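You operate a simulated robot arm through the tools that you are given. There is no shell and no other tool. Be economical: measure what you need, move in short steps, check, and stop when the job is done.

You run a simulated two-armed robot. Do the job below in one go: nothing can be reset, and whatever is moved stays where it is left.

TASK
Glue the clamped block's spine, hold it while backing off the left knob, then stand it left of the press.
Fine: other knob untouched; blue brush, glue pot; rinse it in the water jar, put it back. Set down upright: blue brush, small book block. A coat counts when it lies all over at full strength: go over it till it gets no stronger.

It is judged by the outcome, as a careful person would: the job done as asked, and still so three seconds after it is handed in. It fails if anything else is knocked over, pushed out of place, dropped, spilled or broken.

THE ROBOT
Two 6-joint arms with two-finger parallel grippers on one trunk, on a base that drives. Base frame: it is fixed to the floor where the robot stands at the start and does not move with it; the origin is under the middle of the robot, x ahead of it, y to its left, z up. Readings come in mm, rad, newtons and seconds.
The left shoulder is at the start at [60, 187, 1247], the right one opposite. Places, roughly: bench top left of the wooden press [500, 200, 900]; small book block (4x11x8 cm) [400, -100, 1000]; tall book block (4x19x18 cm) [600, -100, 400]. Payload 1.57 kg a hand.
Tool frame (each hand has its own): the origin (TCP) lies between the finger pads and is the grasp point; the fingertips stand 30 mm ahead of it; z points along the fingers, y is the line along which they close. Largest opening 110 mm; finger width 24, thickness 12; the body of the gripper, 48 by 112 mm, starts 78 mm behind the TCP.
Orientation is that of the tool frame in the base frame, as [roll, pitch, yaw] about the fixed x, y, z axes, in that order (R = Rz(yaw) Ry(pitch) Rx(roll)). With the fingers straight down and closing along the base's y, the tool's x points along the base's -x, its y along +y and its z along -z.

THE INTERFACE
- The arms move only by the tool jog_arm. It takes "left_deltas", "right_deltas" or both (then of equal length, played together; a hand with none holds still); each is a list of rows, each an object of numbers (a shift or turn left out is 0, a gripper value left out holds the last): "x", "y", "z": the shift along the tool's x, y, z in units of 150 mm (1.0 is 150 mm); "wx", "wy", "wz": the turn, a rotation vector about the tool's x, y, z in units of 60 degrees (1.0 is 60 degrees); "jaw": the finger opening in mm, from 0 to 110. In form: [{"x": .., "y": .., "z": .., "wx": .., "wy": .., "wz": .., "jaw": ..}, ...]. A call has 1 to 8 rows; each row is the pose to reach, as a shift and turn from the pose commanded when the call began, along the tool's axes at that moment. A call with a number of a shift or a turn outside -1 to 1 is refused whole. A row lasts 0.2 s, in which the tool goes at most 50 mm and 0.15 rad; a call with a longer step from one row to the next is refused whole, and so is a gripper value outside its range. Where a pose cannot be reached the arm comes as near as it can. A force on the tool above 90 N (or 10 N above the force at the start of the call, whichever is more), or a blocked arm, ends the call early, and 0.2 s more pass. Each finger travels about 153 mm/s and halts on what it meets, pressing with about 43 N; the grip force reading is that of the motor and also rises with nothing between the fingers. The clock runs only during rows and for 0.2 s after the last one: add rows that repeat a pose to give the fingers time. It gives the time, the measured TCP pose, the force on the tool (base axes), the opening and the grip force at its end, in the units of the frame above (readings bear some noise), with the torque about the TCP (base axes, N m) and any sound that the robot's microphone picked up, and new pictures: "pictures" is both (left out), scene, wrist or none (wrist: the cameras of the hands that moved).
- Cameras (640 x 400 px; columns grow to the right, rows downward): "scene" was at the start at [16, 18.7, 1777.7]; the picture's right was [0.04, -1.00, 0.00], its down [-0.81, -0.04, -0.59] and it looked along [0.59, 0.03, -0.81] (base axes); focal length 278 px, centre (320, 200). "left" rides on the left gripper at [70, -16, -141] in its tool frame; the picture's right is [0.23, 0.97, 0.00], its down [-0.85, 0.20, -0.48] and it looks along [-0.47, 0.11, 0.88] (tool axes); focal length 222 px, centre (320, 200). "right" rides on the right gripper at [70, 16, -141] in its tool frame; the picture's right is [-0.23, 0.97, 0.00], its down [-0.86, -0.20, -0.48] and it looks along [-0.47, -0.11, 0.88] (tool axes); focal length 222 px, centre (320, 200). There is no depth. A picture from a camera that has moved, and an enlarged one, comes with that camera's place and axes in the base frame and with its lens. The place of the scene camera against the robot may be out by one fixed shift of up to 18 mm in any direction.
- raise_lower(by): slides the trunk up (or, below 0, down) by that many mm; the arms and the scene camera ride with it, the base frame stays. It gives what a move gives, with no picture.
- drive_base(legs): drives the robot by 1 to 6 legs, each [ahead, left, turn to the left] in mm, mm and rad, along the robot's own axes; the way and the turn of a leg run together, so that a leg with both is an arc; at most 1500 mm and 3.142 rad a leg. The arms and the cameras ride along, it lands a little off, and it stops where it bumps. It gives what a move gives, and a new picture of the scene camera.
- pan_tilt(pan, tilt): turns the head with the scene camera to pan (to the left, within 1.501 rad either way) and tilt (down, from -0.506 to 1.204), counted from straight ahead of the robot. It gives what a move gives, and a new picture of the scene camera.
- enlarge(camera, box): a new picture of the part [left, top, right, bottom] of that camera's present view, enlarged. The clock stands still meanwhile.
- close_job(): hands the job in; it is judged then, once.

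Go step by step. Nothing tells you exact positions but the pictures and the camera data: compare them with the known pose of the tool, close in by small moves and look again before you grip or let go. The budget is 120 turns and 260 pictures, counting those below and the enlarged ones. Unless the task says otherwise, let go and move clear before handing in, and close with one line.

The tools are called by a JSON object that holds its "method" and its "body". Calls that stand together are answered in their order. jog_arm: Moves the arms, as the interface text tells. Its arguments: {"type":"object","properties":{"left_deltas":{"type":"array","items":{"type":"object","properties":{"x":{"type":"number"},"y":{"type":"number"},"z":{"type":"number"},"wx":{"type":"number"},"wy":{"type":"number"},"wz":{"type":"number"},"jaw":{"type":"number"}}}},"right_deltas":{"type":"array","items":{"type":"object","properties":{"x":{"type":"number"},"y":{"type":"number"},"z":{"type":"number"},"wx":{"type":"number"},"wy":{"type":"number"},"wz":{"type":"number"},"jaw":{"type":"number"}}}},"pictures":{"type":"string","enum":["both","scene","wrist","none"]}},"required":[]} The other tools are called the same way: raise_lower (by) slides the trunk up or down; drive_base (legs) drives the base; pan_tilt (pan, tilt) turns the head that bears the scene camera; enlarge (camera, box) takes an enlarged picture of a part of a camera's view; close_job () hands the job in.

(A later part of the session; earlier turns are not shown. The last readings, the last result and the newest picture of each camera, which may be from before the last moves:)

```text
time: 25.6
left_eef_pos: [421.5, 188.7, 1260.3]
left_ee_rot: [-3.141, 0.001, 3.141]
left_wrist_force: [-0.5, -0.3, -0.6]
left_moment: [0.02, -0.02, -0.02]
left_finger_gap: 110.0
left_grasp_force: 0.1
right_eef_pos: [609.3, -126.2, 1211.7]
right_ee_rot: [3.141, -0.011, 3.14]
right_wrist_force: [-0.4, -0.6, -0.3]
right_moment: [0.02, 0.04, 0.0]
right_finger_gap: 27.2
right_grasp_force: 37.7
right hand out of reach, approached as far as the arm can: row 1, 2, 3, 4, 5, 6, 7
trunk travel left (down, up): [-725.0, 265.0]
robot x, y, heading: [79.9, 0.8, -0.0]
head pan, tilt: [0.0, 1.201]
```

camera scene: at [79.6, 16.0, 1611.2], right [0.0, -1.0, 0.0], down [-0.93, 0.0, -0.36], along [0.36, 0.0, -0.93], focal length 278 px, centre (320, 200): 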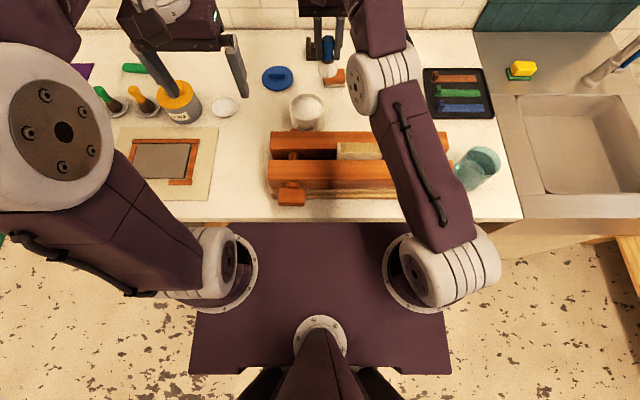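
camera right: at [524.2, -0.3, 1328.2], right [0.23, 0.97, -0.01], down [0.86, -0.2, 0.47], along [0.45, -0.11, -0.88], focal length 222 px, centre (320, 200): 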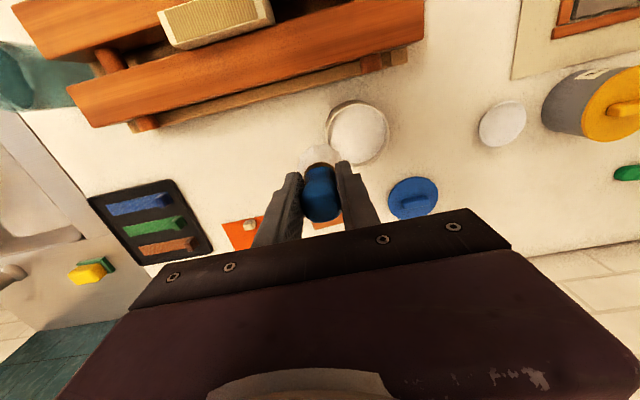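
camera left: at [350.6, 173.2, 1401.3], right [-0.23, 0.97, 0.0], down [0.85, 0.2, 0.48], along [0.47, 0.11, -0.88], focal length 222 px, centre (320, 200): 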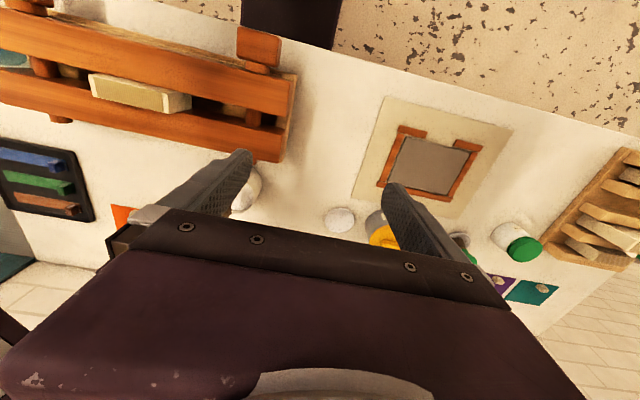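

{"method": "jog_arm", "body": {"right_deltas": [{"x": 0.15, "y": -0.1, "z": -0.15}, {"x": 0.35, "y": -0.2, "z": -0.3}, {"x": 0.55, "y": -0.3, "z": -0.3}, {"x": 0.75, "y": -0.4, "z": -0.3}, {"x": 0.95, "y": -0.45, "z": -0.2}, {"x": 1.0, "y": -0.45, "z": 0}, {"x": 1.0, "y": -0.45, "z": 0}], "pictures": "none"}}

```text
time: 27.2
left_eef_pos: [421.6, 190.3, 1260.7]
left_ee_rot: [-3.14, 0.001, -3.14]
left_wrist_force: [0.2, -0.3, -1.0]
left_moment: [0.03, 0.0, 0.01]
left_finger_gap: 110.2
left_grasp_force: 0.1
right_eef_pos: [461.7, -192.4, 1209.6]
right_ee_rot: [-3.141, -0.008, -3.141]
right_wrist_force: [0.6, 0.3, -1.0]
right_moment: [0.03, -0.01, 0.0]
right_finger_gap: 27.1
right_grasp_force: 37.9
right hand out of reach, approached as far as the arm can: row 1
trunk travel left (down, up): [-725.0, 265.0]
robot x, y, heading: [80.2, 2.7, 0.002]
head pan, tilt: [0.0, 1.201]
```

Bent again. Move above the spine centre.

{"method": "jog_arm", "body": {"right_deltas": [{"x": 0.05, "y": 0.25, "z": 0.1}, {"x": 0.1, "y": 0.5, "z": 0.25, "wy": -0.007}, {"x": 0.147, "y": 0.64, "z": 0.45, "wy": -0.007}, {"x": 0.147, "y": 0.64, "z": 0.45, "wy": -0.007}], "pictures": "both"}}

{"method": "enlarge", "body": {"camera": "right", "box": [220, 60, 420, 240]}}

{"method": "enlarge", "body": {"camera": "left", "box": [0, 0, 320, 200]}}

```text
time: 28.2
left_eef_pos: [422.4, 189.7, 1260.1]
left_ee_rot: [3.141, 0.002, -3.14]
left_wrist_force: [0.0, 0.4, 0.4]
left_moment: [0.0, -0.01, 0.0]
left_finger_gap: 110.1
left_grasp_force: 0.0
right_eef_pos: [440.6, -98.6, 1145.6]
right_ee_rot: [3.141, -0.001, 3.141]
right_wrist_force: [0.4, 0.2, 0.1]
right_moment: [0.0, 0.01, -0.01]
right_finger_gap: 27.2
right_grasp_force: 38.0
trunk travel left (down, up): [-725.0, 265.0]
robot x, y, heading: [78.1, -1.1, 0.004]
head pan, tilt: [0.0, 1.201]
camera scene: at [79.1, 15.2, 1611.2], right [0.0, -1.0, 0.0], down [-0.93, 0.0, -0.36], along [0.36, 0.0, -0.93], focal length 278 px, centre (320, 200)
camera right: at [370.1, -81.8, 1287.0], right [0.23, 0.97, 0.0], down [0.86, -0.2, 0.48], along [0.47, -0.11, -0.88], focal length 222 px, centre (320, 200)
```

scene: 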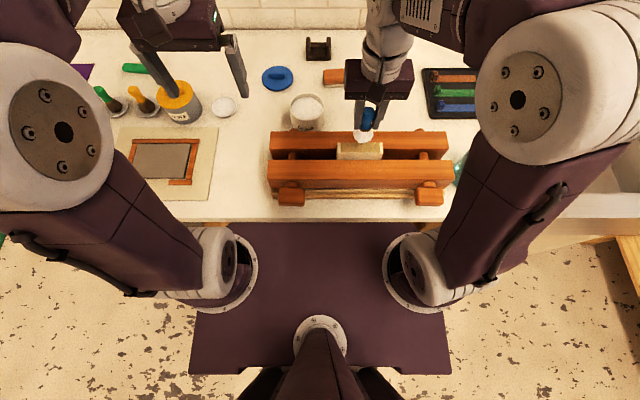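
right: 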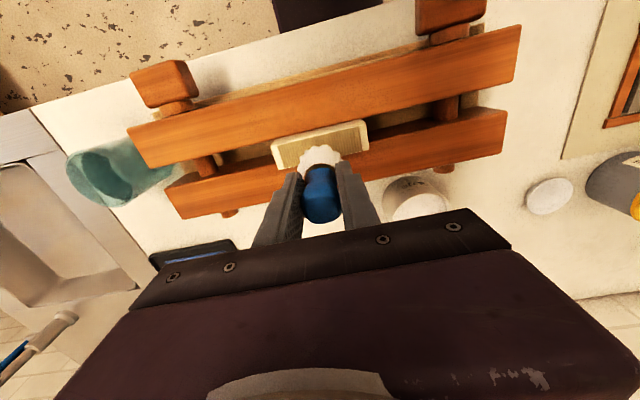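

```text
2.22 times, centred on (320, 150) of right
camera zoom: at [370.1, -81.8, 1287.0], right [0.23, 0.97, 0.0], down [0.86, -0.2, 0.48], along [0.47, -0.11, -0.88], focal length 494 px, centre (320, 311)
```

zoom: 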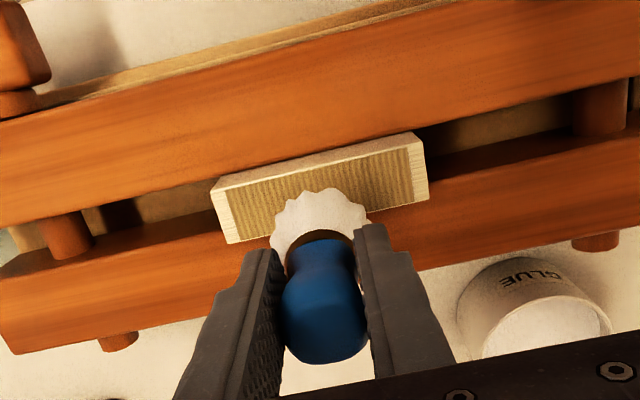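

```text
2.00 times, centred on (160, 100) of left
camera zoom: at [351.0, 172.8, 1401.3], right [-0.23, 0.97, 0.0], down [0.85, 0.2, 0.48], along [0.47, 0.11, -0.88], focal length 444 px, centre (640, 400)
```

zoom: 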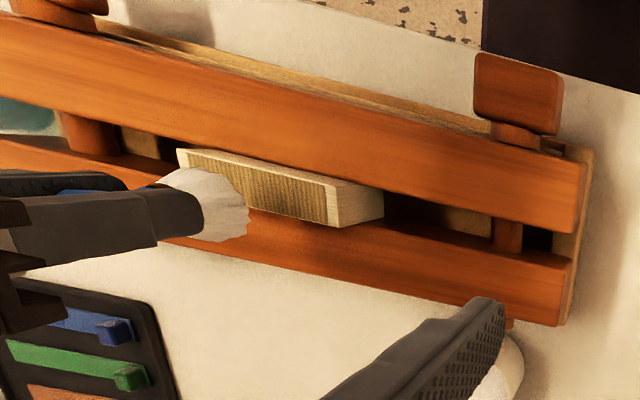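

The brush hangs right over the spine. I lower it gently until the force reading shows contact.

{"method": "jog_arm", "body": {"right_deltas": [{"x": 0.01, "z": 0.15}, {"x": 0.01, "z": 0.25}, {"x": 0.01, "z": 0.27}, {"x": 0.01, "z": 0.27}], "pictures": "wrist"}}

{"method": "enlarge", "body": {"camera": "left", "box": [0, 0, 320, 200]}}

```text
time: 29.2
left_eef_pos: [420.3, 190.5, 1260.8]
left_ee_rot: [3.141, 0.004, 3.141]
left_wrist_force: [-0.2, 0.2, -0.1]
left_moment: [0.01, 0.01, -0.01]
left_finger_gap: 110.0
left_grasp_force: 0.0
right_eef_pos: [438.5, -98.4, 1105.7]
right_ee_rot: [3.14, 0.003, 3.141]
right_wrist_force: [1.8, -2.4, 18.6]
right_moment: [-0.11, -0.24, 0.02]
right_finger_gap: 27.1
right_grasp_force: 37.9
trunk travel left (down, up): [-725.0, 265.0]
robot x, y, heading: [77.7, -0.3, -0.002]
head pan, tilt: [0.0, 1.201]
camera right: at [368.9, -81.9, 1246.6], right [0.23, 0.97, 0.0], down [0.85, -0.2, 0.48], along [0.47, -0.11, -0.88], focal length 222 px, centre (320, 200)
```

right: 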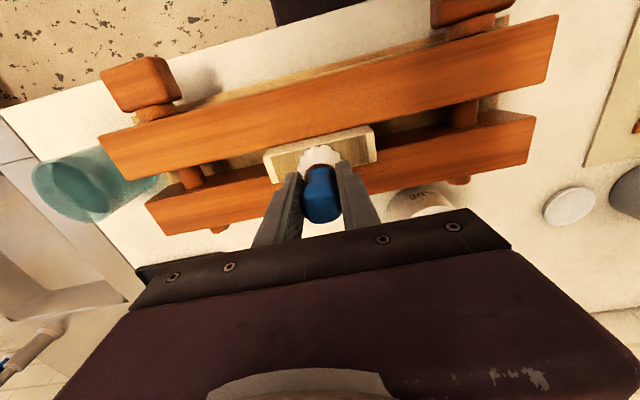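

```text
2.00 times, centred on (160, 100) of left
camera zoom: at [349.7, 172.9, 1401.9], right [-0.23, 0.97, 0.0], down [0.85, 0.2, 0.48], along [0.47, 0.11, -0.88], focal length 444 px, centre (640, 400)
```

zoom: 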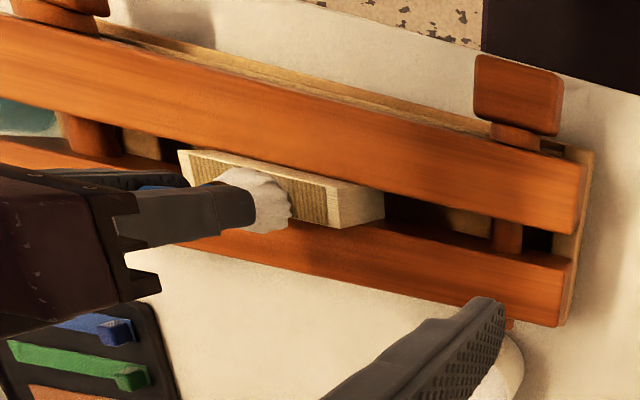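

Contact at about TCP z 1105.7 with 18 N. I stroke along the spine.

{"method": "jog_arm", "body": {"right_deltas": [{"y": -0.17}, {"y": -0.32}, {"y": -0.16}, {"y": 0.0}, {"y": 0.16}, {"y": 0.32}, {"y": 0.16}, {"y": 0.0}], "pictures": "wrist"}}

{"method": "enlarge", "body": {"camera": "left", "box": [0, 0, 320, 200]}}

```text
time: 31.0
left_eef_pos: [420.6, 189.0, 1261.1]
left_ee_rot: [3.141, 0.004, -3.14]
left_wrist_force: [0.4, -0.5, -0.8]
left_moment: [0.03, -0.03, 0.01]
left_finger_gap: 109.9
left_grasp_force: 0.0
right_eef_pos: [441.1, -100.0, 1103.8]
right_ee_rot: [3.14, 0.0, -3.141]
right_wrist_force: [1.3, 1.8, 6.6]
right_moment: [0.13, -0.1, 0.05]
right_finger_gap: 27.0
right_grasp_force: 38.0
trunk travel left (down, up): [-725.0, 265.0]
robot x, y, heading: [77.6, -0.2, -0.001]
head pan, tilt: [0.0, 1.201]
camera right: at [371.0, -83.5, 1245.0], right [0.23, 0.97, 0.0], down [0.86, -0.2, 0.48], along [0.47, -0.11, -0.88], focal length 222 px, centre (320, 200)
```

right: 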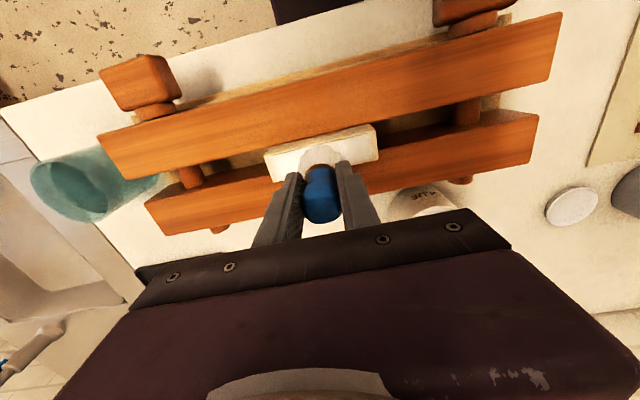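

```text
2.00 times, centred on (160, 100) of left
camera zoom: at [350.1, 171.8, 1401.5], right [-0.23, 0.97, 0.0], down [0.85, 0.2, 0.48], along [0.47, 0.11, -0.88], focal length 444 px, centre (640, 400)
```

zoom: 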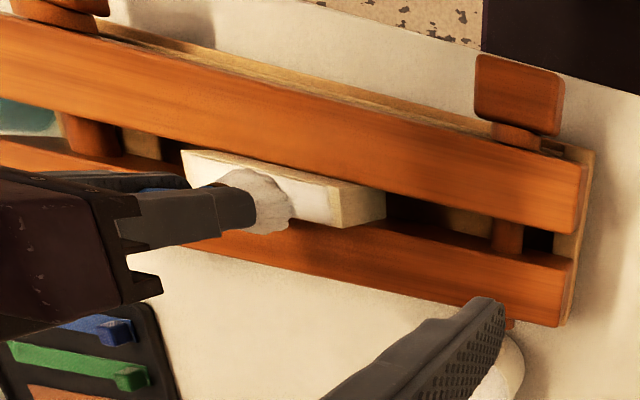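

The spine is turning white. I lift to inspect for the strength and coverage.

{"method": "jog_arm", "body": {"right_deltas": [{"y": 0.16, "x": 0.05}, {"y": 0.34, "x": 0.05}, {"y": 0.17, "x": 0.05}, {"y": 0.0, "x": 0.05}, {"y": -0.17, "x": 0.05}, {"y": -0.34, "x": 0.05}, {"y": -0.2, "x": -0.02}, {"y": -0.2, "x": -0.02, "z": -0.25}], "pictures": "wrist"}}

{"method": "enlarge", "body": {"camera": "left", "box": [60, 60, 220, 160]}}

{"method": "enlarge", "body": {"camera": "right", "box": [240, 100, 400, 200]}}

```text
time: 32.8
left_eef_pos: [420.5, 190.1, 1260.3]
left_ee_rot: [3.141, 0.004, -3.139]
left_wrist_force: [0.1, 0.0, -0.2]
left_moment: [-0.02, -0.06, 0.01]
left_finger_gap: 109.8
left_grasp_force: 0.0
right_eef_pos: [440.9, -129.0, 1140.2]
right_ee_rot: [3.141, 0.0, -3.141]
right_wrist_force: [-0.6, 0.2, -1.0]
right_moment: [0.0, -0.02, -0.03]
right_finger_gap: 27.1
right_grasp_force: 37.6
trunk travel left (down, up): [-725.0, 265.0]
robot x, y, heading: [80.0, 1.0, 0.003]
head pan, tilt: [0.0, 1.201]
camera right: at [371.5, -112.9, 1282.5], right [0.23, 0.97, 0.0], down [0.86, -0.2, 0.48], along [0.47, -0.11, -0.88], focal length 222 px, centre (320, 200)
```

right: 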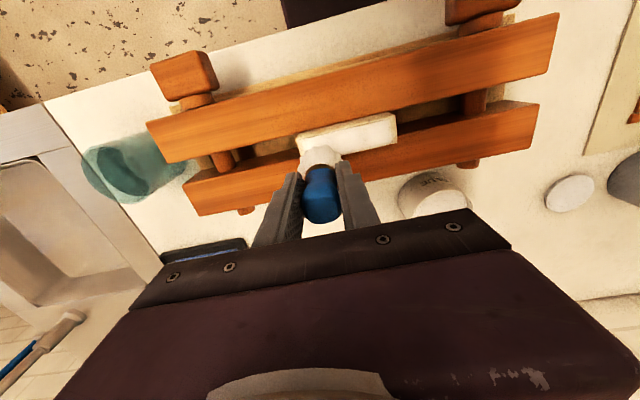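

```text
4.00 times, centred on (140, 110) of left
camera zoom: at [349.9, 173.2, 1401.4], right [-0.23, 0.97, 0.0], down [0.85, 0.2, 0.48], along [0.47, 0.11, -0.88], focal length 888 px, centre (1040, 560)
```

zoom: 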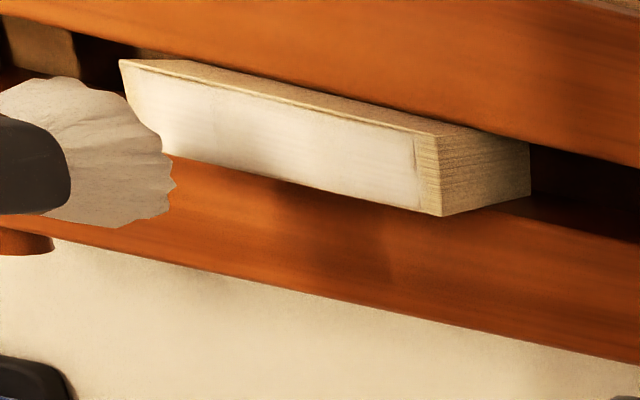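

```text
4.00 times, centred on (320, 150) of right
camera zoom: at [371.5, -112.9, 1282.5], right [0.23, 0.97, 0.0], down [0.86, -0.2, 0.48], along [0.47, -0.11, -0.88], focal length 888 px, centre (320, 400)
```

zoom: 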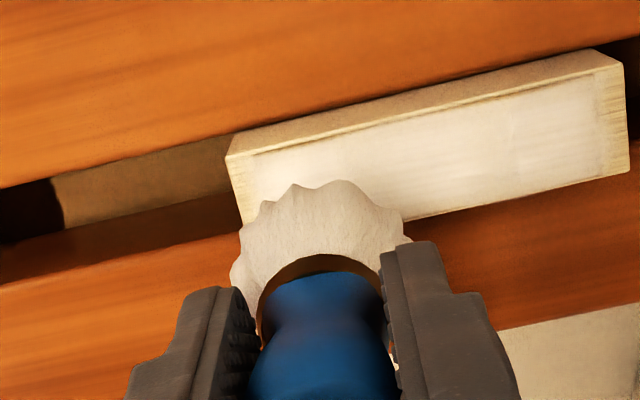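

The coat covers most of it but faint stripes and thin end margins remain. I go over it again, with longer strokes at both x offsets.

{"method": "jog_arm", "body": {"right_deltas": [{"z": 0.15}, {"z": 0.245, "y": 0.0, "x": -0.05}, {"z": 0.245, "y": -0.18, "x": -0.05}, {"z": 0.245, "y": 0.02, "x": -0.05}, {"z": 0.245, "y": 0.22, "x": -0.05}, {"z": 0.245, "y": 0.42, "x": -0.05}, {"z": 0.245, "y": 0.6, "x": -0.05}, {"z": 0.245, "y": 0.6, "x": 0.07}], "pictures": "none"}}

{"method": "jog_arm", "body": {"right_deltas": [{"y": -0.2}, {"y": -0.4}, {"y": -0.6}, {"y": -0.78}, {"y": -0.6}, {"y": -0.6, "z": -0.25}], "pictures": "none"}}

{"method": "enlarge", "body": {"camera": "left", "box": [60, 60, 220, 160]}}

{"method": "enlarge", "body": {"camera": "right", "box": [240, 100, 400, 200]}}

```text
time: 34.6
left_eef_pos: [421.0, 190.5, 1260.7]
left_ee_rot: [3.141, 0.004, -3.14]
left_wrist_force: [-1.1, -1.3, -0.1]
left_moment: [0.04, -0.05, 0.01]
left_finger_gap: 109.8
left_grasp_force: 0.1
right_eef_pos: [432.5, -37.1, 1103.2]
right_ee_rot: [3.14, 0.001, 3.142]
right_wrist_force: [2.5, 1.4, 6.8]
right_moment: [0.04, -0.38, 0.07]
right_finger_gap: 27.4
right_grasp_force: 37.9
trunk travel left (down, up): [-725.0, 265.0]
robot x, y, heading: [81.7, 3.8, 0.002]
head pan, tilt: [0.0, 1.201]
```

```text
time: 36.0
left_eef_pos: [421.1, 191.7, 1259.9]
left_ee_rot: [-3.14, 0.005, -3.139]
left_wrist_force: [-0.5, -0.1, 0.5]
left_moment: [0.0, 0.0, 0.0]
left_finger_gap: 109.8
left_grasp_force: 0.0
right_eef_pos: [430.9, -127.7, 1141.0]
right_ee_rot: [-3.14, -0.001, -3.141]
right_wrist_force: [0.2, 0.2, -0.3]
right_moment: [-0.03, 0.01, -0.03]
right_finger_gap: 27.2
right_grasp_force: 37.7
trunk travel left (down, up): [-725.0, 265.0]
robot x, y, heading: [81.6, 0.0, 0.004]
head pan, tilt: [0.0, 1.201]
```

```text
4.00 times, centred on (140, 110) of left
camera zoom: at [350.4, 174.3, 1401.0], right [-0.23, 0.97, 0.0], down [0.85, 0.2, 0.48], along [0.47, 0.11, -0.88], focal length 888 px, centre (1040, 560)
```

zoom: 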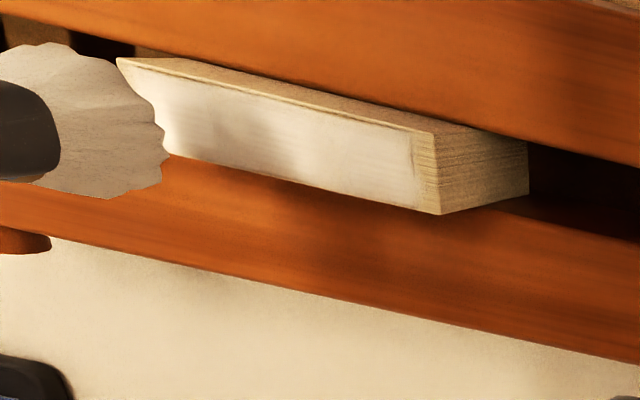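

```text
4.00 times, centred on (320, 150) of right
camera zoom: at [362.0, -111.6, 1282.9], right [0.23, 0.97, 0.0], down [0.86, -0.2, 0.48], along [0.46, -0.11, -0.88], focal length 888 px, centre (320, 400)
```

zoom: 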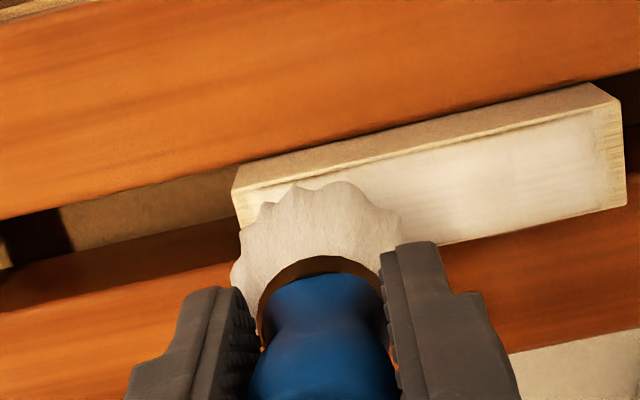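

The end margin looks like bare border that doesn't take glue. Brush seems to be running out, so I'll reload. First I drive 100 mm left so the pot is comfortably within the right arm's reach.

{"method": "drive_base", "body": {"legs": [[0, 100, 0]]}}

```text
time: 37.1
left_eef_pos: [420.8, 287.7, 1260.3]
left_ee_rot: [3.141, 0.002, 3.14]
left_wrist_force: [0.1, 0.1, 0.2]
left_moment: [0.02, 0.0, 0.0]
left_finger_gap: 110.1
left_grasp_force: 0.0
right_eef_pos: [431.5, -29.0, 1141.6]
right_ee_rot: [-3.14, -0.001, -3.141]
right_wrist_force: [0.1, 0.5, -0.6]
right_moment: [-0.01, 0.0, 0.0]
right_finger_gap: 27.2
right_grasp_force: 37.8
trunk travel left (down, up): [-725.0, 265.0]
robot x, y, heading: [79.6, 100.3, -0.004]
head pan, tilt: [0.0, 1.201]
camera scene: at [79.0, 114.0, 1611.2], right [0.0, -1.0, 0.0], down [-0.93, 0.0, -0.36], along [0.36, 0.0, -0.93], focal length 278 px, centre (320, 200)
```

scene: 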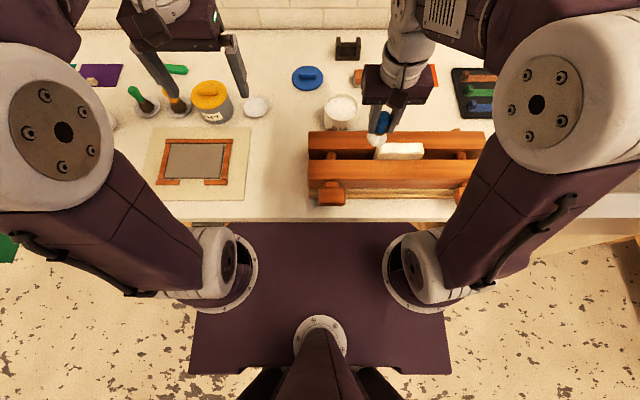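

{"method": "jog_arm", "body": {"right_deltas": [{"x": -0.25, "y": 0.12}, {"x": -0.5, "y": 0.24}, {"x": -0.75, "y": 0.36}, {"x": -1.0, "y": 0.453}, {"x": -1.0, "y": 0.453}], "pictures": "none"}}

{"method": "jog_arm", "body": {"right_deltas": [{"x": -0.15, "z": 0.2}, {"x": -0.15, "z": 0.45}, {"x": -0.15, "z": 0.6}], "pictures": "wrist"}}

```text
time: 38.3
left_eef_pos: [422.1, 289.8, 1259.8]
left_ee_rot: [-3.14, 0.004, 3.141]
left_wrist_force: [-1.4, -0.3, 0.9]
left_moment: [0.05, 0.01, -0.02]
left_finger_gap: 110.0
left_grasp_force: 0.1
right_eef_pos: [582.6, 39.6, 1141.3]
right_ee_rot: [-3.141, -0.001, 3.141]
right_wrist_force: [-0.9, 0.1, -1.0]
right_moment: [0.0, -0.02, -0.04]
right_finger_gap: 26.9
right_grasp_force: 37.6
trunk travel left (down, up): [-725.0, 265.0]
robot x, y, heading: [76.9, 98.9, -0.001]
head pan, tilt: [0.0, 1.201]
```

```text
time: 39.1
left_eef_pos: [421.2, 290.4, 1260.7]
left_ee_rot: [-3.14, 0.002, 3.141]
left_wrist_force: [-0.2, 1.3, -0.1]
left_moment: [-0.01, 0.01, -0.01]
left_finger_gap: 110.0
left_grasp_force: 0.1
right_eef_pos: [606.1, 38.2, 1051.9]
right_ee_rot: [3.141, 0.001, 3.141]
right_wrist_force: [0.2, -0.5, 0.9]
right_moment: [0.01, 0.03, -0.02]
right_finger_gap: 27.5
right_grasp_force: 37.6
trunk travel left (down, up): [-725.0, 265.0]
robot x, y, heading: [79.7, 101.4, 0.004]
head pan, tilt: [0.0, 1.201]
camera right: at [536.7, 54.9, 1193.5], right [0.23, 0.97, 0.0], down [0.85, -0.2, 0.48], along [0.47, -0.11, -0.88], focal length 222 px, centre (320, 200)
```

right: 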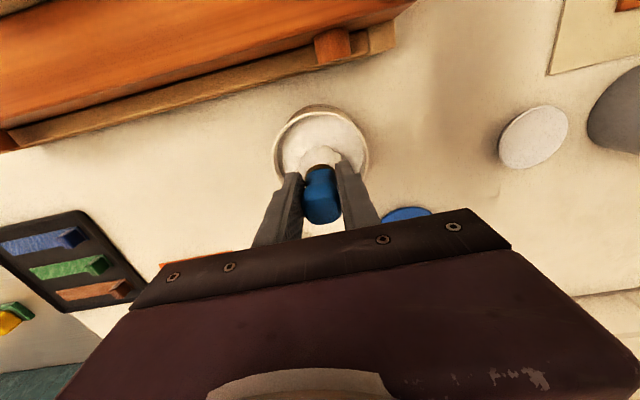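

Centred. Dip gently and swirl a little, then lift.

{"method": "jog_arm", "body": {"right_deltas": [{"z": 0.1}, {"z": 0.14}, {"z": 0.14, "x": 0.05}, {"z": 0.14, "y": 0.05}, {"z": 0.12}, {"z": 0.0}, {"z": -0.25}, {"z": -0.5}], "pictures": "wrist"}}

```text
time: 40.9
left_eef_pos: [422.1, 289.3, 1260.3]
left_ee_rot: [-3.14, 0.003, -3.141]
left_wrist_force: [-0.6, 0.0, 0.2]
left_moment: [0.01, -0.02, 0.03]
left_finger_gap: 110.1
left_grasp_force: 0.2
right_eef_pos: [605.1, 37.7, 1127.1]
right_ee_rot: [3.139, -0.001, -3.141]
right_wrist_force: [-1.6, -0.7, -0.2]
right_moment: [-0.01, 0.02, -0.01]
right_finger_gap: 27.1
right_grasp_force: 37.2
trunk travel left (down, up): [-725.0, 265.0]
robot x, y, heading: [80.2, 99.2, -0.0]
head pan, tilt: [0.0, 1.201]
camera right: at [535.9, 53.1, 1268.8], right [0.23, 0.97, 0.0], down [0.86, -0.2, 0.48], along [0.47, -0.11, -0.88], focal length 222 px, centre (320, 200)
```

right: 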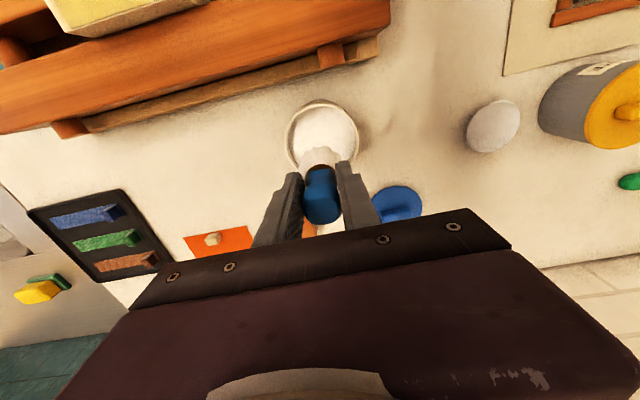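

Reloaded. Back to the spine.

{"method": "jog_arm", "body": {"right_deltas": [{"x": 0.22, "y": -0.2, "z": -0.1}, {"x": 0.44, "y": -0.4, "z": -0.1}, {"x": 0.66, "y": -0.6, "z": -0.1}, {"x": 0.88, "y": -0.75, "z": -0.1}, {"x": 1.0, "y": -0.89, "z": -0.1}, {"x": 1.0, "y": -0.89, "z": -0.1}], "pictures": "none"}}

{"method": "jog_arm", "body": {"right_deltas": [{"x": 0.1, "z": 0.05}, {"x": 0.1, "z": 0.15}, {"x": 0.1, "z": 0.15}], "pictures": "wrist"}}

```text
time: 42.3
left_eef_pos: [422.5, 290.7, 1259.8]
left_ee_rot: [-3.141, 0.003, -3.141]
left_wrist_force: [0.9, 0.2, -0.7]
left_moment: [-0.01, -0.03, 0.01]
left_finger_gap: 109.9
left_grasp_force: 0.0
right_eef_pos: [456.2, -94.8, 1142.0]
right_ee_rot: [-3.141, -0.002, 3.141]
right_wrist_force: [-0.8, -0.4, -0.5]
right_moment: [0.03, 0.02, 0.0]
right_finger_gap: 27.3
right_grasp_force: 37.7
trunk travel left (down, up): [-725.0, 265.0]
robot x, y, heading: [77.8, 103.1, -0.001]
head pan, tilt: [0.0, 1.201]
```

```text
time: 43.1
left_eef_pos: [421.7, 290.1, 1260.1]
left_ee_rot: [3.141, 0.002, 3.141]
left_wrist_force: [0.1, 0.0, -0.6]
left_moment: [-0.06, 0.01, 0.03]
left_finger_gap: 110.2
left_grasp_force: 0.1
right_eef_pos: [441.7, -93.4, 1119.5]
right_ee_rot: [3.141, 0.002, 3.141]
right_wrist_force: [-0.3, 0.7, -0.2]
right_moment: [0.0, 0.04, 0.04]
right_finger_gap: 27.5
right_grasp_force: 37.6
trunk travel left (down, up): [-725.0, 265.0]
robot x, y, heading: [80.7, 101.6, -0.001]
head pan, tilt: [0.0, 1.201]
camera right: at [371.9, -78.0, 1260.7], right [0.23, 0.97, 0.0], down [0.86, -0.2, 0.48], along [0.47, -0.11, -0.88], focal length 222 px, centre (320, 200)
```

right: 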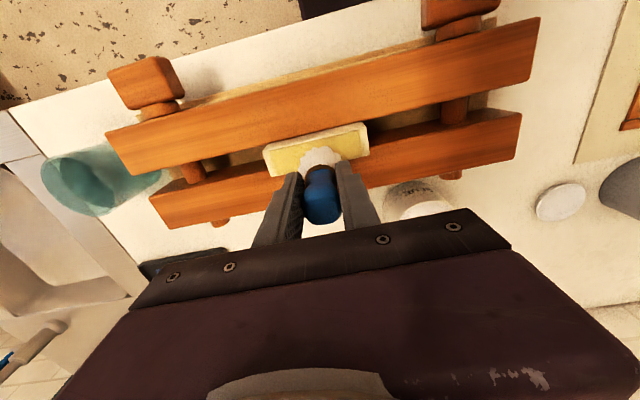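

{"method": "enlarge", "body": {"camera": "right", "box": [240, 100, 400, 200]}}

{"method": "enlarge", "body": {"camera": "scene", "box": [300, 80, 460, 200]}}

```text
4.00 times, centred on (320, 150) of right
camera zoom: at [371.9, -78.0, 1260.7], right [0.23, 0.97, 0.0], down [0.86, -0.2, 0.48], along [0.47, -0.11, -0.88], focal length 888 px, centre (320, 400)
```

zoom: 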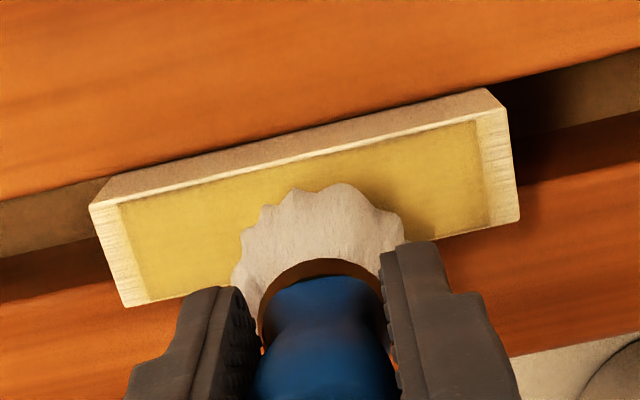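

```text
3.33 times, centred on (380, 140) of scene
camera zoom: at [79.1, 115.3, 1611.2], right [0.0, -1.0, 0.0], down [-0.93, 0.0, -0.36], along [0.36, 0.0, -0.93], focal length 926 px, centre (120, 400)
```

zoom: 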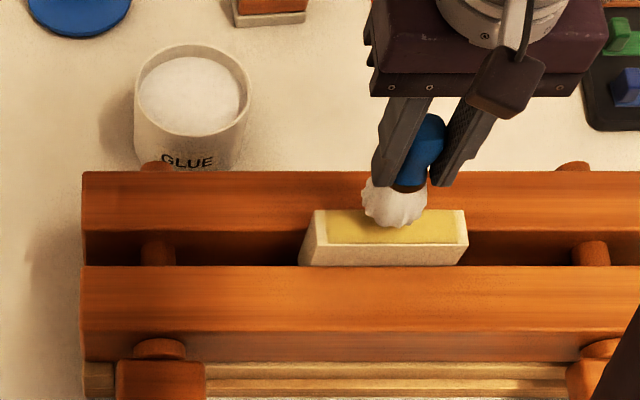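

The glue turned an even yellow as it set. I go over once more with the loaded brush to be sure it gets no stronger.

{"method": "jog_arm", "body": {"right_deltas": [{"z": 0.1, "x": 0.05}, {"z": 0.1, "y": 0.18, "x": 0.05}, {"z": 0.1, "y": 0.33, "x": 0.05}, {"z": 0.1, "y": 0.16, "x": 0.05}, {"z": 0.1, "y": 0.0, "x": 0.05}, {"z": 0.1, "y": -0.18, "x": 0.05}, {"z": 0.1, "y": -0.36, "x": 0.05}, {"z": 0.1, "y": -0.36, "x": -0.03}], "pictures": "none"}}

{"method": "jog_arm", "body": {"right_deltas": [{"y": 0.17}, {"y": 0.34}, {"y": 0.51}, {"y": 0.69}, {"y": 0.5}, {"y": 0.3}, {"y": 0.3, "z": -0.25}, {"y": 0.0, "z": -0.25}], "pictures": "wrist"}}

{"method": "enlarge", "body": {"camera": "right", "box": [240, 80, 400, 200]}}

{"method": "enlarge", "body": {"camera": "scene", "box": [340, 110, 460, 200]}}

```text
time: 44.9
left_eef_pos: [421.9, 290.1, 1260.1]
left_ee_rot: [-3.141, 0.0, 3.14]
left_wrist_force: [1.1, 0.1, -0.7]
left_moment: [-0.02, 0.03, 0.0]
left_finger_gap: 110.0
left_grasp_force: 0.1
right_eef_pos: [445.7, -147.6, 1104.1]
right_ee_rot: [-3.142, 0.0, 3.141]
right_wrist_force: [0.0, -0.4, -0.4]
right_moment: [-0.02, -0.01, 0.0]
right_finger_gap: 27.3
right_grasp_force: 37.4
trunk travel left (down, up): [-725.0, 265.0]
robot x, y, heading: [82.0, 98.1, -0.001]
head pan, tilt: [0.0, 1.201]
```

```text
time: 46.7
left_eef_pos: [422.5, 287.5, 1260.7]
left_ee_rot: [3.141, 0.001, -3.142]
left_wrist_force: [-0.4, -1.1, -1.2]
left_moment: [0.01, -0.02, -0.01]
left_finger_gap: 109.9
left_grasp_force: 0.0
right_eef_pos: [444.2, -150.9, 1140.3]
right_ee_rot: [3.139, 0.001, -3.141]
right_wrist_force: [0.2, 0.0, -0.8]
right_moment: [0.03, 0.0, 0.01]
right_finger_gap: 27.1
right_grasp_force: 37.9
trunk travel left (down, up): [-725.0, 265.0]
robot x, y, heading: [80.9, 100.7, -0.005]
head pan, tilt: [0.0, 1.201]
camera right: at [375.4, -135.6, 1281.2], right [0.23, 0.97, 0.0], down [0.86, -0.2, 0.48], along [0.47, -0.11, -0.88], focal length 222 px, centre (320, 200)
```

right: 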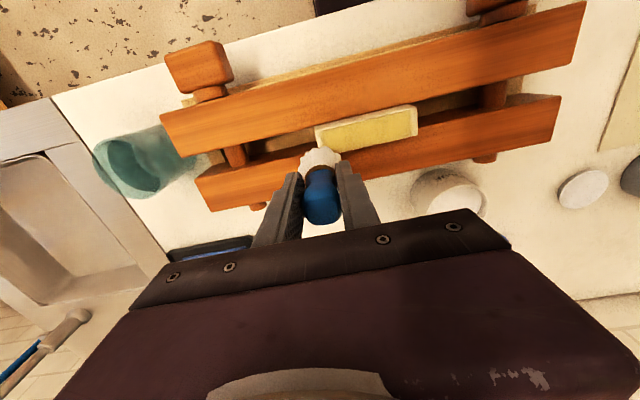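

```text
3.33 times, centred on (320, 140) of right
camera zoom: at [375.4, -135.6, 1281.2], right [0.23, 0.97, 0.0], down [0.86, -0.2, 0.48], along [0.47, -0.11, -0.88], focal length 740 px, centre (320, 400)
```

zoom: 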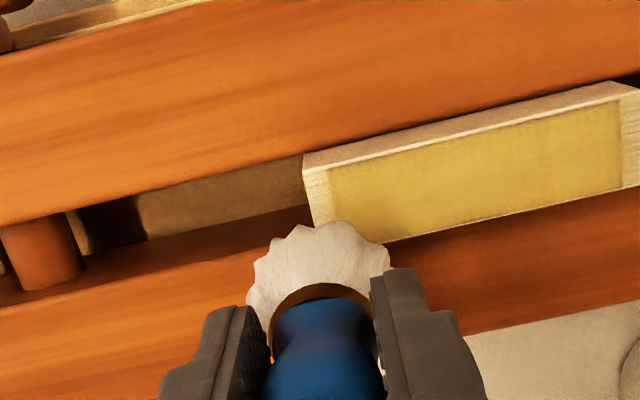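

```text
4.44 times, centred on (400, 155) of scene
camera zoom: at [79.6, 112.5, 1611.2], right [0.0, -1.0, 0.0], down [-0.93, 0.0, -0.36], along [0.36, 0.0, -0.93], focal length 1235 px, centre (-36, 400)
```

zoom: 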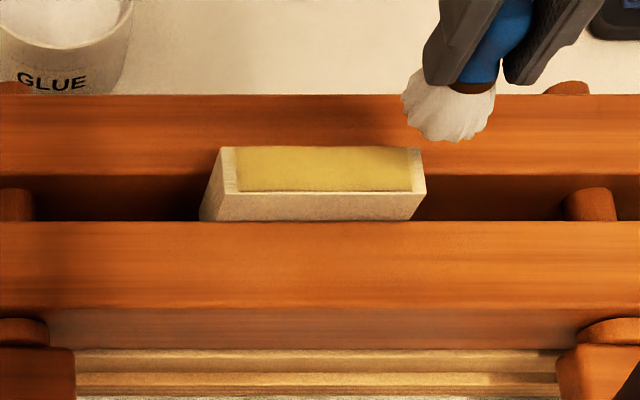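

The coat is even yellow. The last pass may barely have touched, so I make one firmer pass to confirm it gets no stronger.

{"method": "jog_arm", "body": {"right_deltas": [{"z": 0.15, "x": 0.03}, {"z": 0.262, "y": 0.06, "x": 0.03}, {"z": 0.262, "y": 0.22, "x": 0.03}, {"z": 0.262, "y": 0.38, "x": 0.03}, {"z": 0.262, "y": 0.54, "x": 0.03}, {"z": 0.262, "y": 0.7, "x": 0.03}, {"z": 0.262, "y": 0.6, "x": 0.08}, {"z": 0.262, "y": 0.42, "x": 0.08}], "pictures": "none"}}

{"method": "jog_arm", "body": {"right_deltas": [{"y": -0.17}, {"y": -0.34}, {"y": -0.34, "z": -0.25}, {"y": -0.5, "z": -0.25}], "pictures": "none"}}

{"method": "enlarge", "body": {"camera": "right", "box": [240, 80, 440, 200]}}

{"method": "enlarge", "body": {"camera": "scene", "box": [340, 110, 460, 200]}}

```text
time: 48.5
left_eef_pos: [420.7, 289.0, 1260.9]
left_ee_rot: [3.141, 0.005, -3.141]
left_wrist_force: [0.7, -0.3, 0.4]
left_moment: [0.07, 0.0, 0.03]
left_finger_gap: 110.0
left_grasp_force: 0.0
right_eef_pos: [430.8, -86.2, 1102.0]
right_ee_rot: [-3.141, 0.0, 3.141]
right_wrist_force: [-1.5, 2.5, 9.2]
right_moment: [0.09, -0.1, 0.06]
right_finger_gap: 27.1
right_grasp_force: 38.1
trunk travel left (down, up): [-725.0, 265.0]
robot x, y, heading: [80.6, 99.1, -0.003]
head pan, tilt: [0.0, 1.201]
```

```text
time: 49.5
left_eef_pos: [422.3, 288.8, 1259.2]
left_ee_rot: [-3.141, 0.003, -3.141]
left_wrist_force: [0.6, -0.7, 0.1]
left_moment: [-0.03, -0.03, 0.01]
left_finger_gap: 110.2
left_grasp_force: 0.2
right_eef_pos: [431.9, -160.4, 1140.4]
right_ee_rot: [3.141, -0.001, -3.141]
right_wrist_force: [0.1, 0.4, -0.3]
right_moment: [0.01, 0.01, -0.01]
right_finger_gap: 27.1
right_grasp_force: 37.7
trunk travel left (down, up): [-725.0, 265.0]
robot x, y, heading: [77.9, 101.9, -0.004]
head pan, tilt: [0.0, 1.201]
```

```text
3.20 times, centred on (340, 140) of right
camera zoom: at [362.9, -144.7, 1281.4], right [0.23, 0.97, 0.0], down [0.86, -0.2, 0.48], along [0.46, -0.11, -0.88], focal length 711 px, centre (256, 392)
```

zoom: 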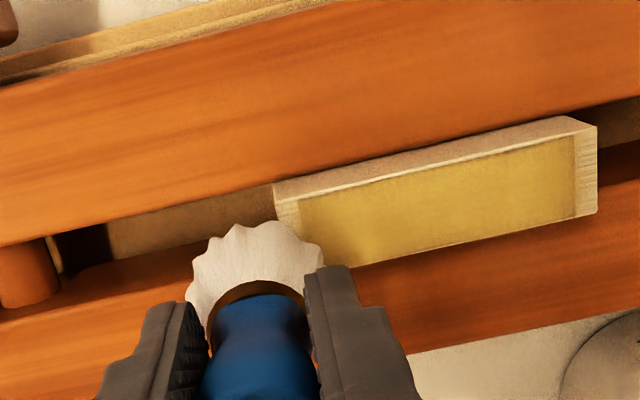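

```text
4.44 times, centred on (400, 155) of scene
camera zoom: at [78.9, 114.8, 1611.2], right [0.0, -1.0, 0.0], down [-0.93, 0.0, -0.36], along [0.36, 0.0, -0.93], focal length 1235 px, centre (-36, 400)
```

zoom: 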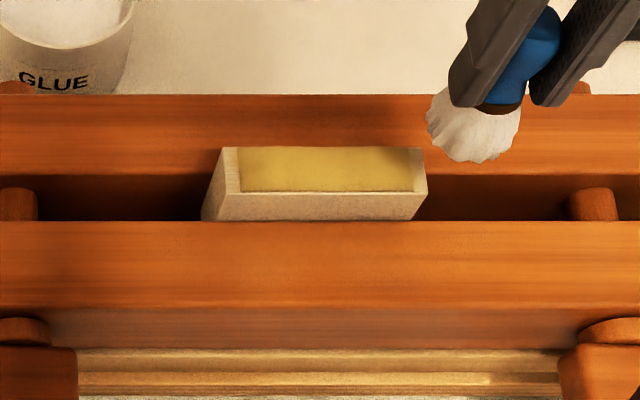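

The coat is unchanged and even, so it is full. Next, rinse: move over the water jar near (421,-408).

{"method": "jog_arm", "body": {"right_deltas": [{"y": -0.3}, {"y": -0.6}, {"y": -0.9}, {"y": -1.0, "x": 0.05}, {"y": -1.0, "x": 0.05}], "pictures": "wrist"}}

```text
time: 50.7
left_eef_pos: [421.7, 290.5, 1259.9]
left_ee_rot: [-3.141, 0.002, 3.141]
left_wrist_force: [-0.6, 1.4, 0.1]
left_moment: [0.01, -0.04, -0.02]
left_finger_gap: 109.9
left_grasp_force: 0.1
right_eef_pos: [424.4, -310.3, 1141.0]
right_ee_rot: [3.141, -0.002, 3.141]
right_wrist_force: [-0.4, -0.6, -0.4]
right_moment: [-0.01, 0.0, 0.01]
right_finger_gap: 27.3
right_grasp_force: 37.9
trunk travel left (down, up): [-725.0, 265.0]
robot x, y, heading: [78.6, 99.7, -0.001]
head pan, tilt: [0.0, 1.201]
camera right: at [355.6, -294.1, 1282.3], right [0.23, 0.97, 0.0], down [0.86, -0.2, 0.48], along [0.47, -0.11, -0.88], focal length 222 px, centre (320, 200)
```

right: 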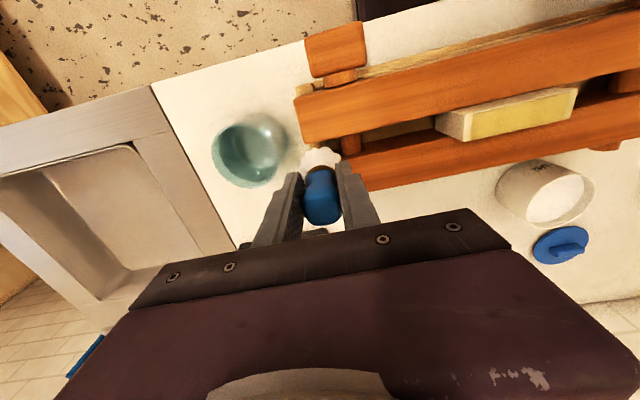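

{"method": "jog_arm", "body": {"right_deltas": [{"y": -0.25}, {"y": -0.5, "x": 0.02}, {"y": -0.65, "x": 0.03}, {"y": -0.65, "x": 0.03}], "pictures": "both"}}

{"method": "enlarge", "body": {"camera": "right", "box": [240, 80, 400, 220]}}

```text
time: 51.7
left_eef_pos: [421.2, 289.8, 1260.7]
left_ee_rot: [-3.141, 0.001, 3.141]
left_wrist_force: [0.1, -0.3, 0.4]
left_moment: [0.04, -0.02, -0.01]
left_finger_gap: 110.3
left_grasp_force: 0.1
right_eef_pos: [421.1, -407.5, 1139.0]
right_ee_rot: [-3.142, -0.001, 3.141]
right_wrist_force: [0.0, -0.1, -0.3]
right_moment: [-0.03, 0.01, -0.01]
right_finger_gap: 27.2
right_grasp_force: 37.4
trunk travel left (down, up): [-725.0, 265.0]
robot x, y, heading: [80.0, 96.8, 0.002]
head pan, tilt: [0.0, 1.201]
camera scene: at [79.0, 115.5, 1611.2], right [0.0, -1.0, 0.0], down [-0.93, 0.0, -0.36], along [0.36, 0.0, -0.93], focal length 278 px, centre (320, 200)
camera right: at [351.2, -392.7, 1280.4], right [0.23, 0.97, 0.0], down [0.86, -0.2, 0.48], along [0.47, -0.11, -0.88], focal length 222 px, centre (320, 200)
```

scene: 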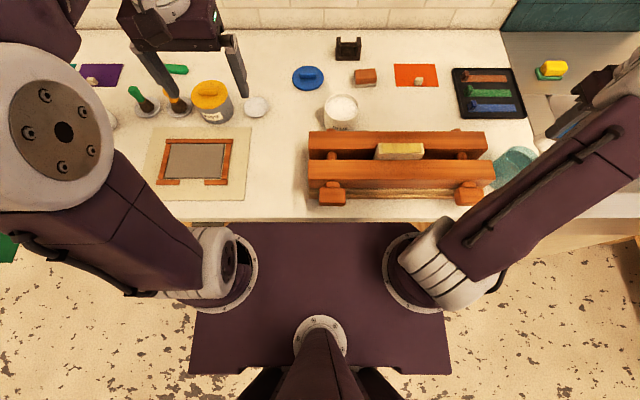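
right: 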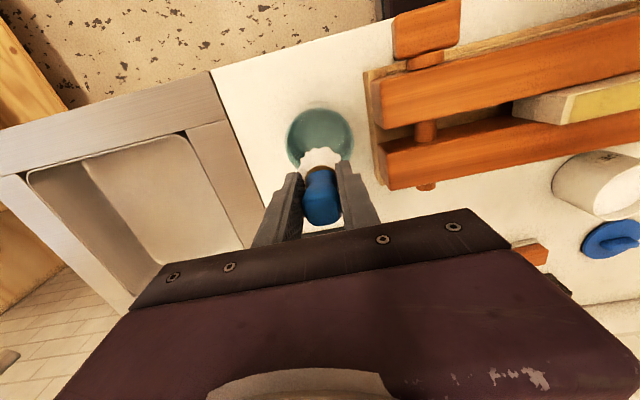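

```text
2.86 times, centred on (320, 150) of right
camera zoom: at [351.2, -392.7, 1280.4], right [0.23, 0.97, 0.0], down [0.86, -0.2, 0.48], along [0.47, -0.11, -0.88], focal length 635 px, centre (320, 343)
```

zoom: 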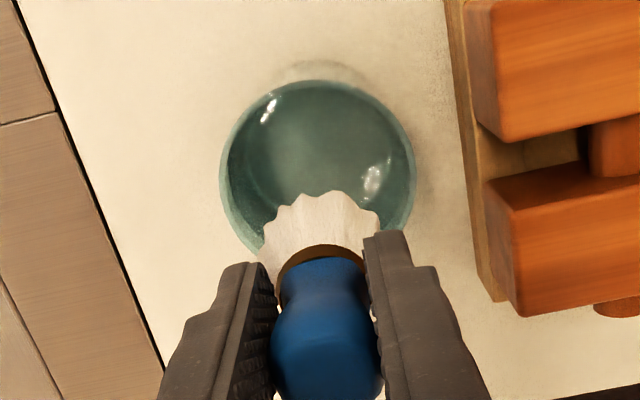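

Centre over jar at (419,-409). Lower carefully partway and look.

{"method": "jog_arm", "body": {"right_deltas": [{"x": 0.013, "y": -0.01, "z": 0.25}, {"x": 0.013, "y": -0.01, "z": 0.5}, {"x": 0.013, "y": -0.01, "z": 0.7}, {"x": 0.013, "y": -0.01, "z": 0.8}, {"x": 0.013, "y": -0.01, "z": 0.8}], "pictures": "wrist"}}

{"method": "enlarge", "body": {"camera": "right", "box": [220, 80, 420, 240]}}

{"method": "enlarge", "body": {"camera": "scene", "box": [440, 80, 600, 200]}}

```text
time: 52.9
left_eef_pos: [421.7, 290.5, 1261.2]
left_ee_rot: [3.141, 0.003, -3.141]
left_wrist_force: [-0.2, 0.5, -0.5]
left_moment: [0.0, 0.0, 0.02]
left_finger_gap: 110.2
left_grasp_force: 0.1
right_eef_pos: [417.6, -409.4, 1019.3]
right_ee_rot: [3.141, -0.001, -3.141]
right_wrist_force: [-0.4, 0.3, 0.7]
right_moment: [0.01, -0.01, 0.0]
right_finger_gap: 27.2
right_grasp_force: 38.5
trunk travel left (down, up): [-725.0, 265.0]
robot x, y, heading: [82.2, 100.4, -0.0]
head pan, tilt: [0.0, 1.201]
camera right: at [349.4, -393.7, 1160.5], right [0.23, 0.97, 0.0], down [0.86, -0.2, 0.48], along [0.47, -0.11, -0.88], focal length 222 px, centre (320, 200)
```

right: 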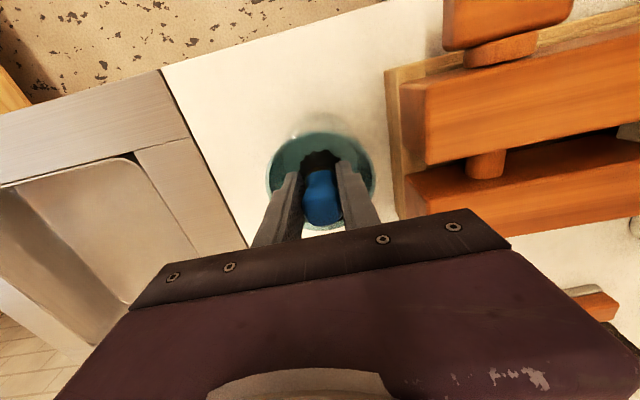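

```text
2.50 times, centred on (320, 160) of right
camera zoom: at [349.4, -393.7, 1160.5], right [0.23, 0.97, 0.0], down [0.86, -0.2, 0.48], along [0.47, -0.11, -0.88], focal length 555 px, centre (320, 300)
```

zoom: 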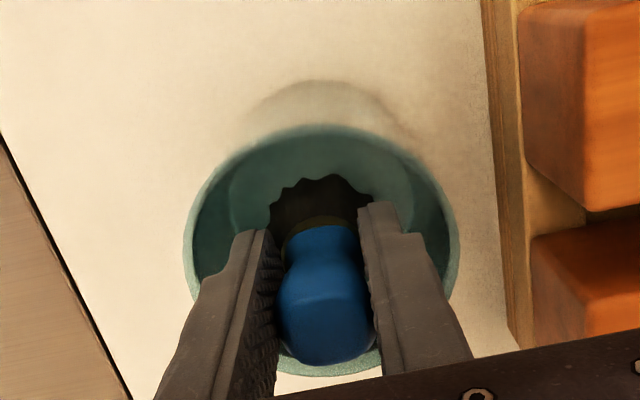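

```text
3.33 times, centred on (520, 140) of scene
camera zoom: at [78.9, 115.5, 1611.2], right [0.0, -1.0, 0.0], down [-0.93, 0.0, -0.36], along [0.36, 0.0, -0.93], focal length 926 px, centre (-347, 400)
```

zoom: 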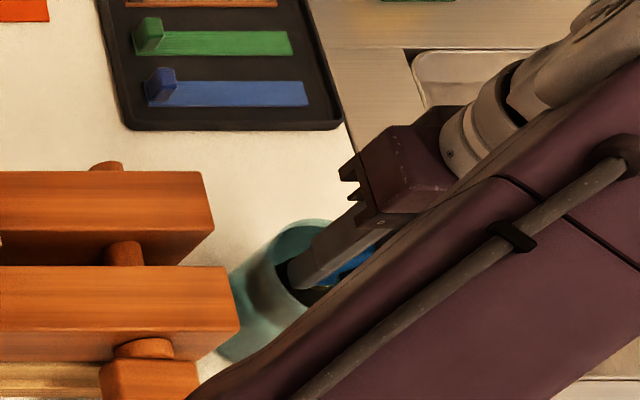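

The bristles are dark and clean already in the water. I bob slightly a couple of times, then lift out.

{"method": "jog_arm", "body": {"right_deltas": [{"z": 0.05}, {"z": 0.05, "x": 0.03}, {"z": 0.05, "x": -0.03}, {"z": 0.02}, {"z": 0.06}, {"z": 0.0}, {"z": -0.3}, {"z": -0.6}], "pictures": "none"}}

{"method": "jog_arm", "body": {"right_deltas": [{"z": -0.25}, {"z": -0.25}], "pictures": "wrist"}}

{"method": "enlarge", "body": {"camera": "right", "box": [220, 80, 420, 240]}}

```text
time: 54.7
left_eef_pos: [421.5, 289.5, 1259.3]
left_ee_rot: [-3.141, 0.005, 3.14]
left_wrist_force: [1.2, 1.0, -0.3]
left_moment: [0.04, -0.01, -0.04]
left_finger_gap: 109.8
left_grasp_force: 0.1
right_eef_pos: [419.1, -408.0, 1108.3]
right_ee_rot: [-3.141, -0.001, -3.141]
right_wrist_force: [0.2, 0.2, -0.3]
right_moment: [0.0, -0.02, 0.03]
right_finger_gap: 27.1
right_grasp_force: 37.3
trunk travel left (down, up): [-725.0, 265.0]
robot x, y, heading: [83.5, 102.4, 0.004]
head pan, tilt: [0.0, 1.201]
```

```text
time: 55.3
left_eef_pos: [421.7, 289.9, 1258.8]
left_ee_rot: [3.141, 0.002, 3.141]
left_wrist_force: [-0.7, -0.1, 0.3]
left_moment: [0.06, 0.04, 0.0]
left_finger_gap: 109.9
left_grasp_force: 0.1
right_eef_pos: [419.8, -409.9, 1146.7]
right_ee_rot: [-3.141, 0.0, 3.142]
right_wrist_force: [0.2, -0.2, -0.2]
right_moment: [0.0, 0.04, -0.02]
right_finger_gap: 27.1
right_grasp_force: 37.4
trunk travel left (down, up): [-725.0, 265.0]
robot x, y, heading: [79.9, 97.6, -0.002]
head pan, tilt: [0.0, 1.201]
camera right: at [350.4, -394.1, 1288.0], right [0.23, 0.97, 0.0], down [0.86, -0.2, 0.48], along [0.47, -0.11, -0.88], focal length 222 px, centre (320, 200)
```

right: 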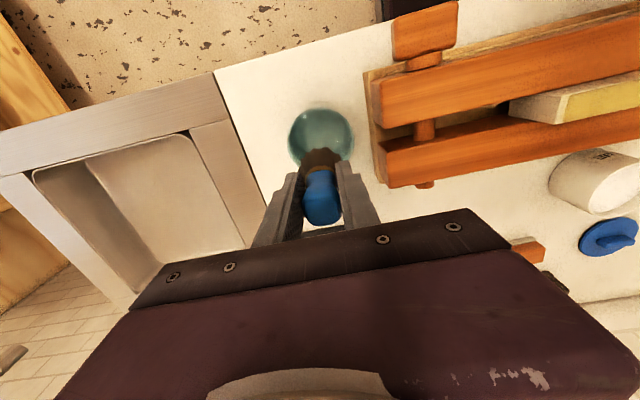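

```text
2.50 times, centred on (320, 160) of right
camera zoom: at [350.4, -394.1, 1288.0], right [0.23, 0.97, 0.0], down [0.86, -0.2, 0.48], along [0.47, -0.11, -0.88], focal length 555 px, centre (320, 300)
```

zoom: 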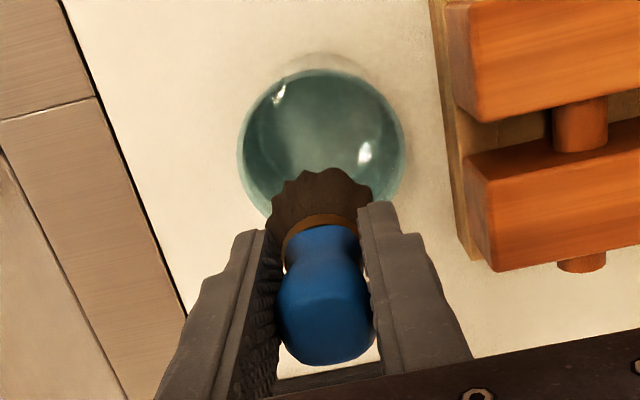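

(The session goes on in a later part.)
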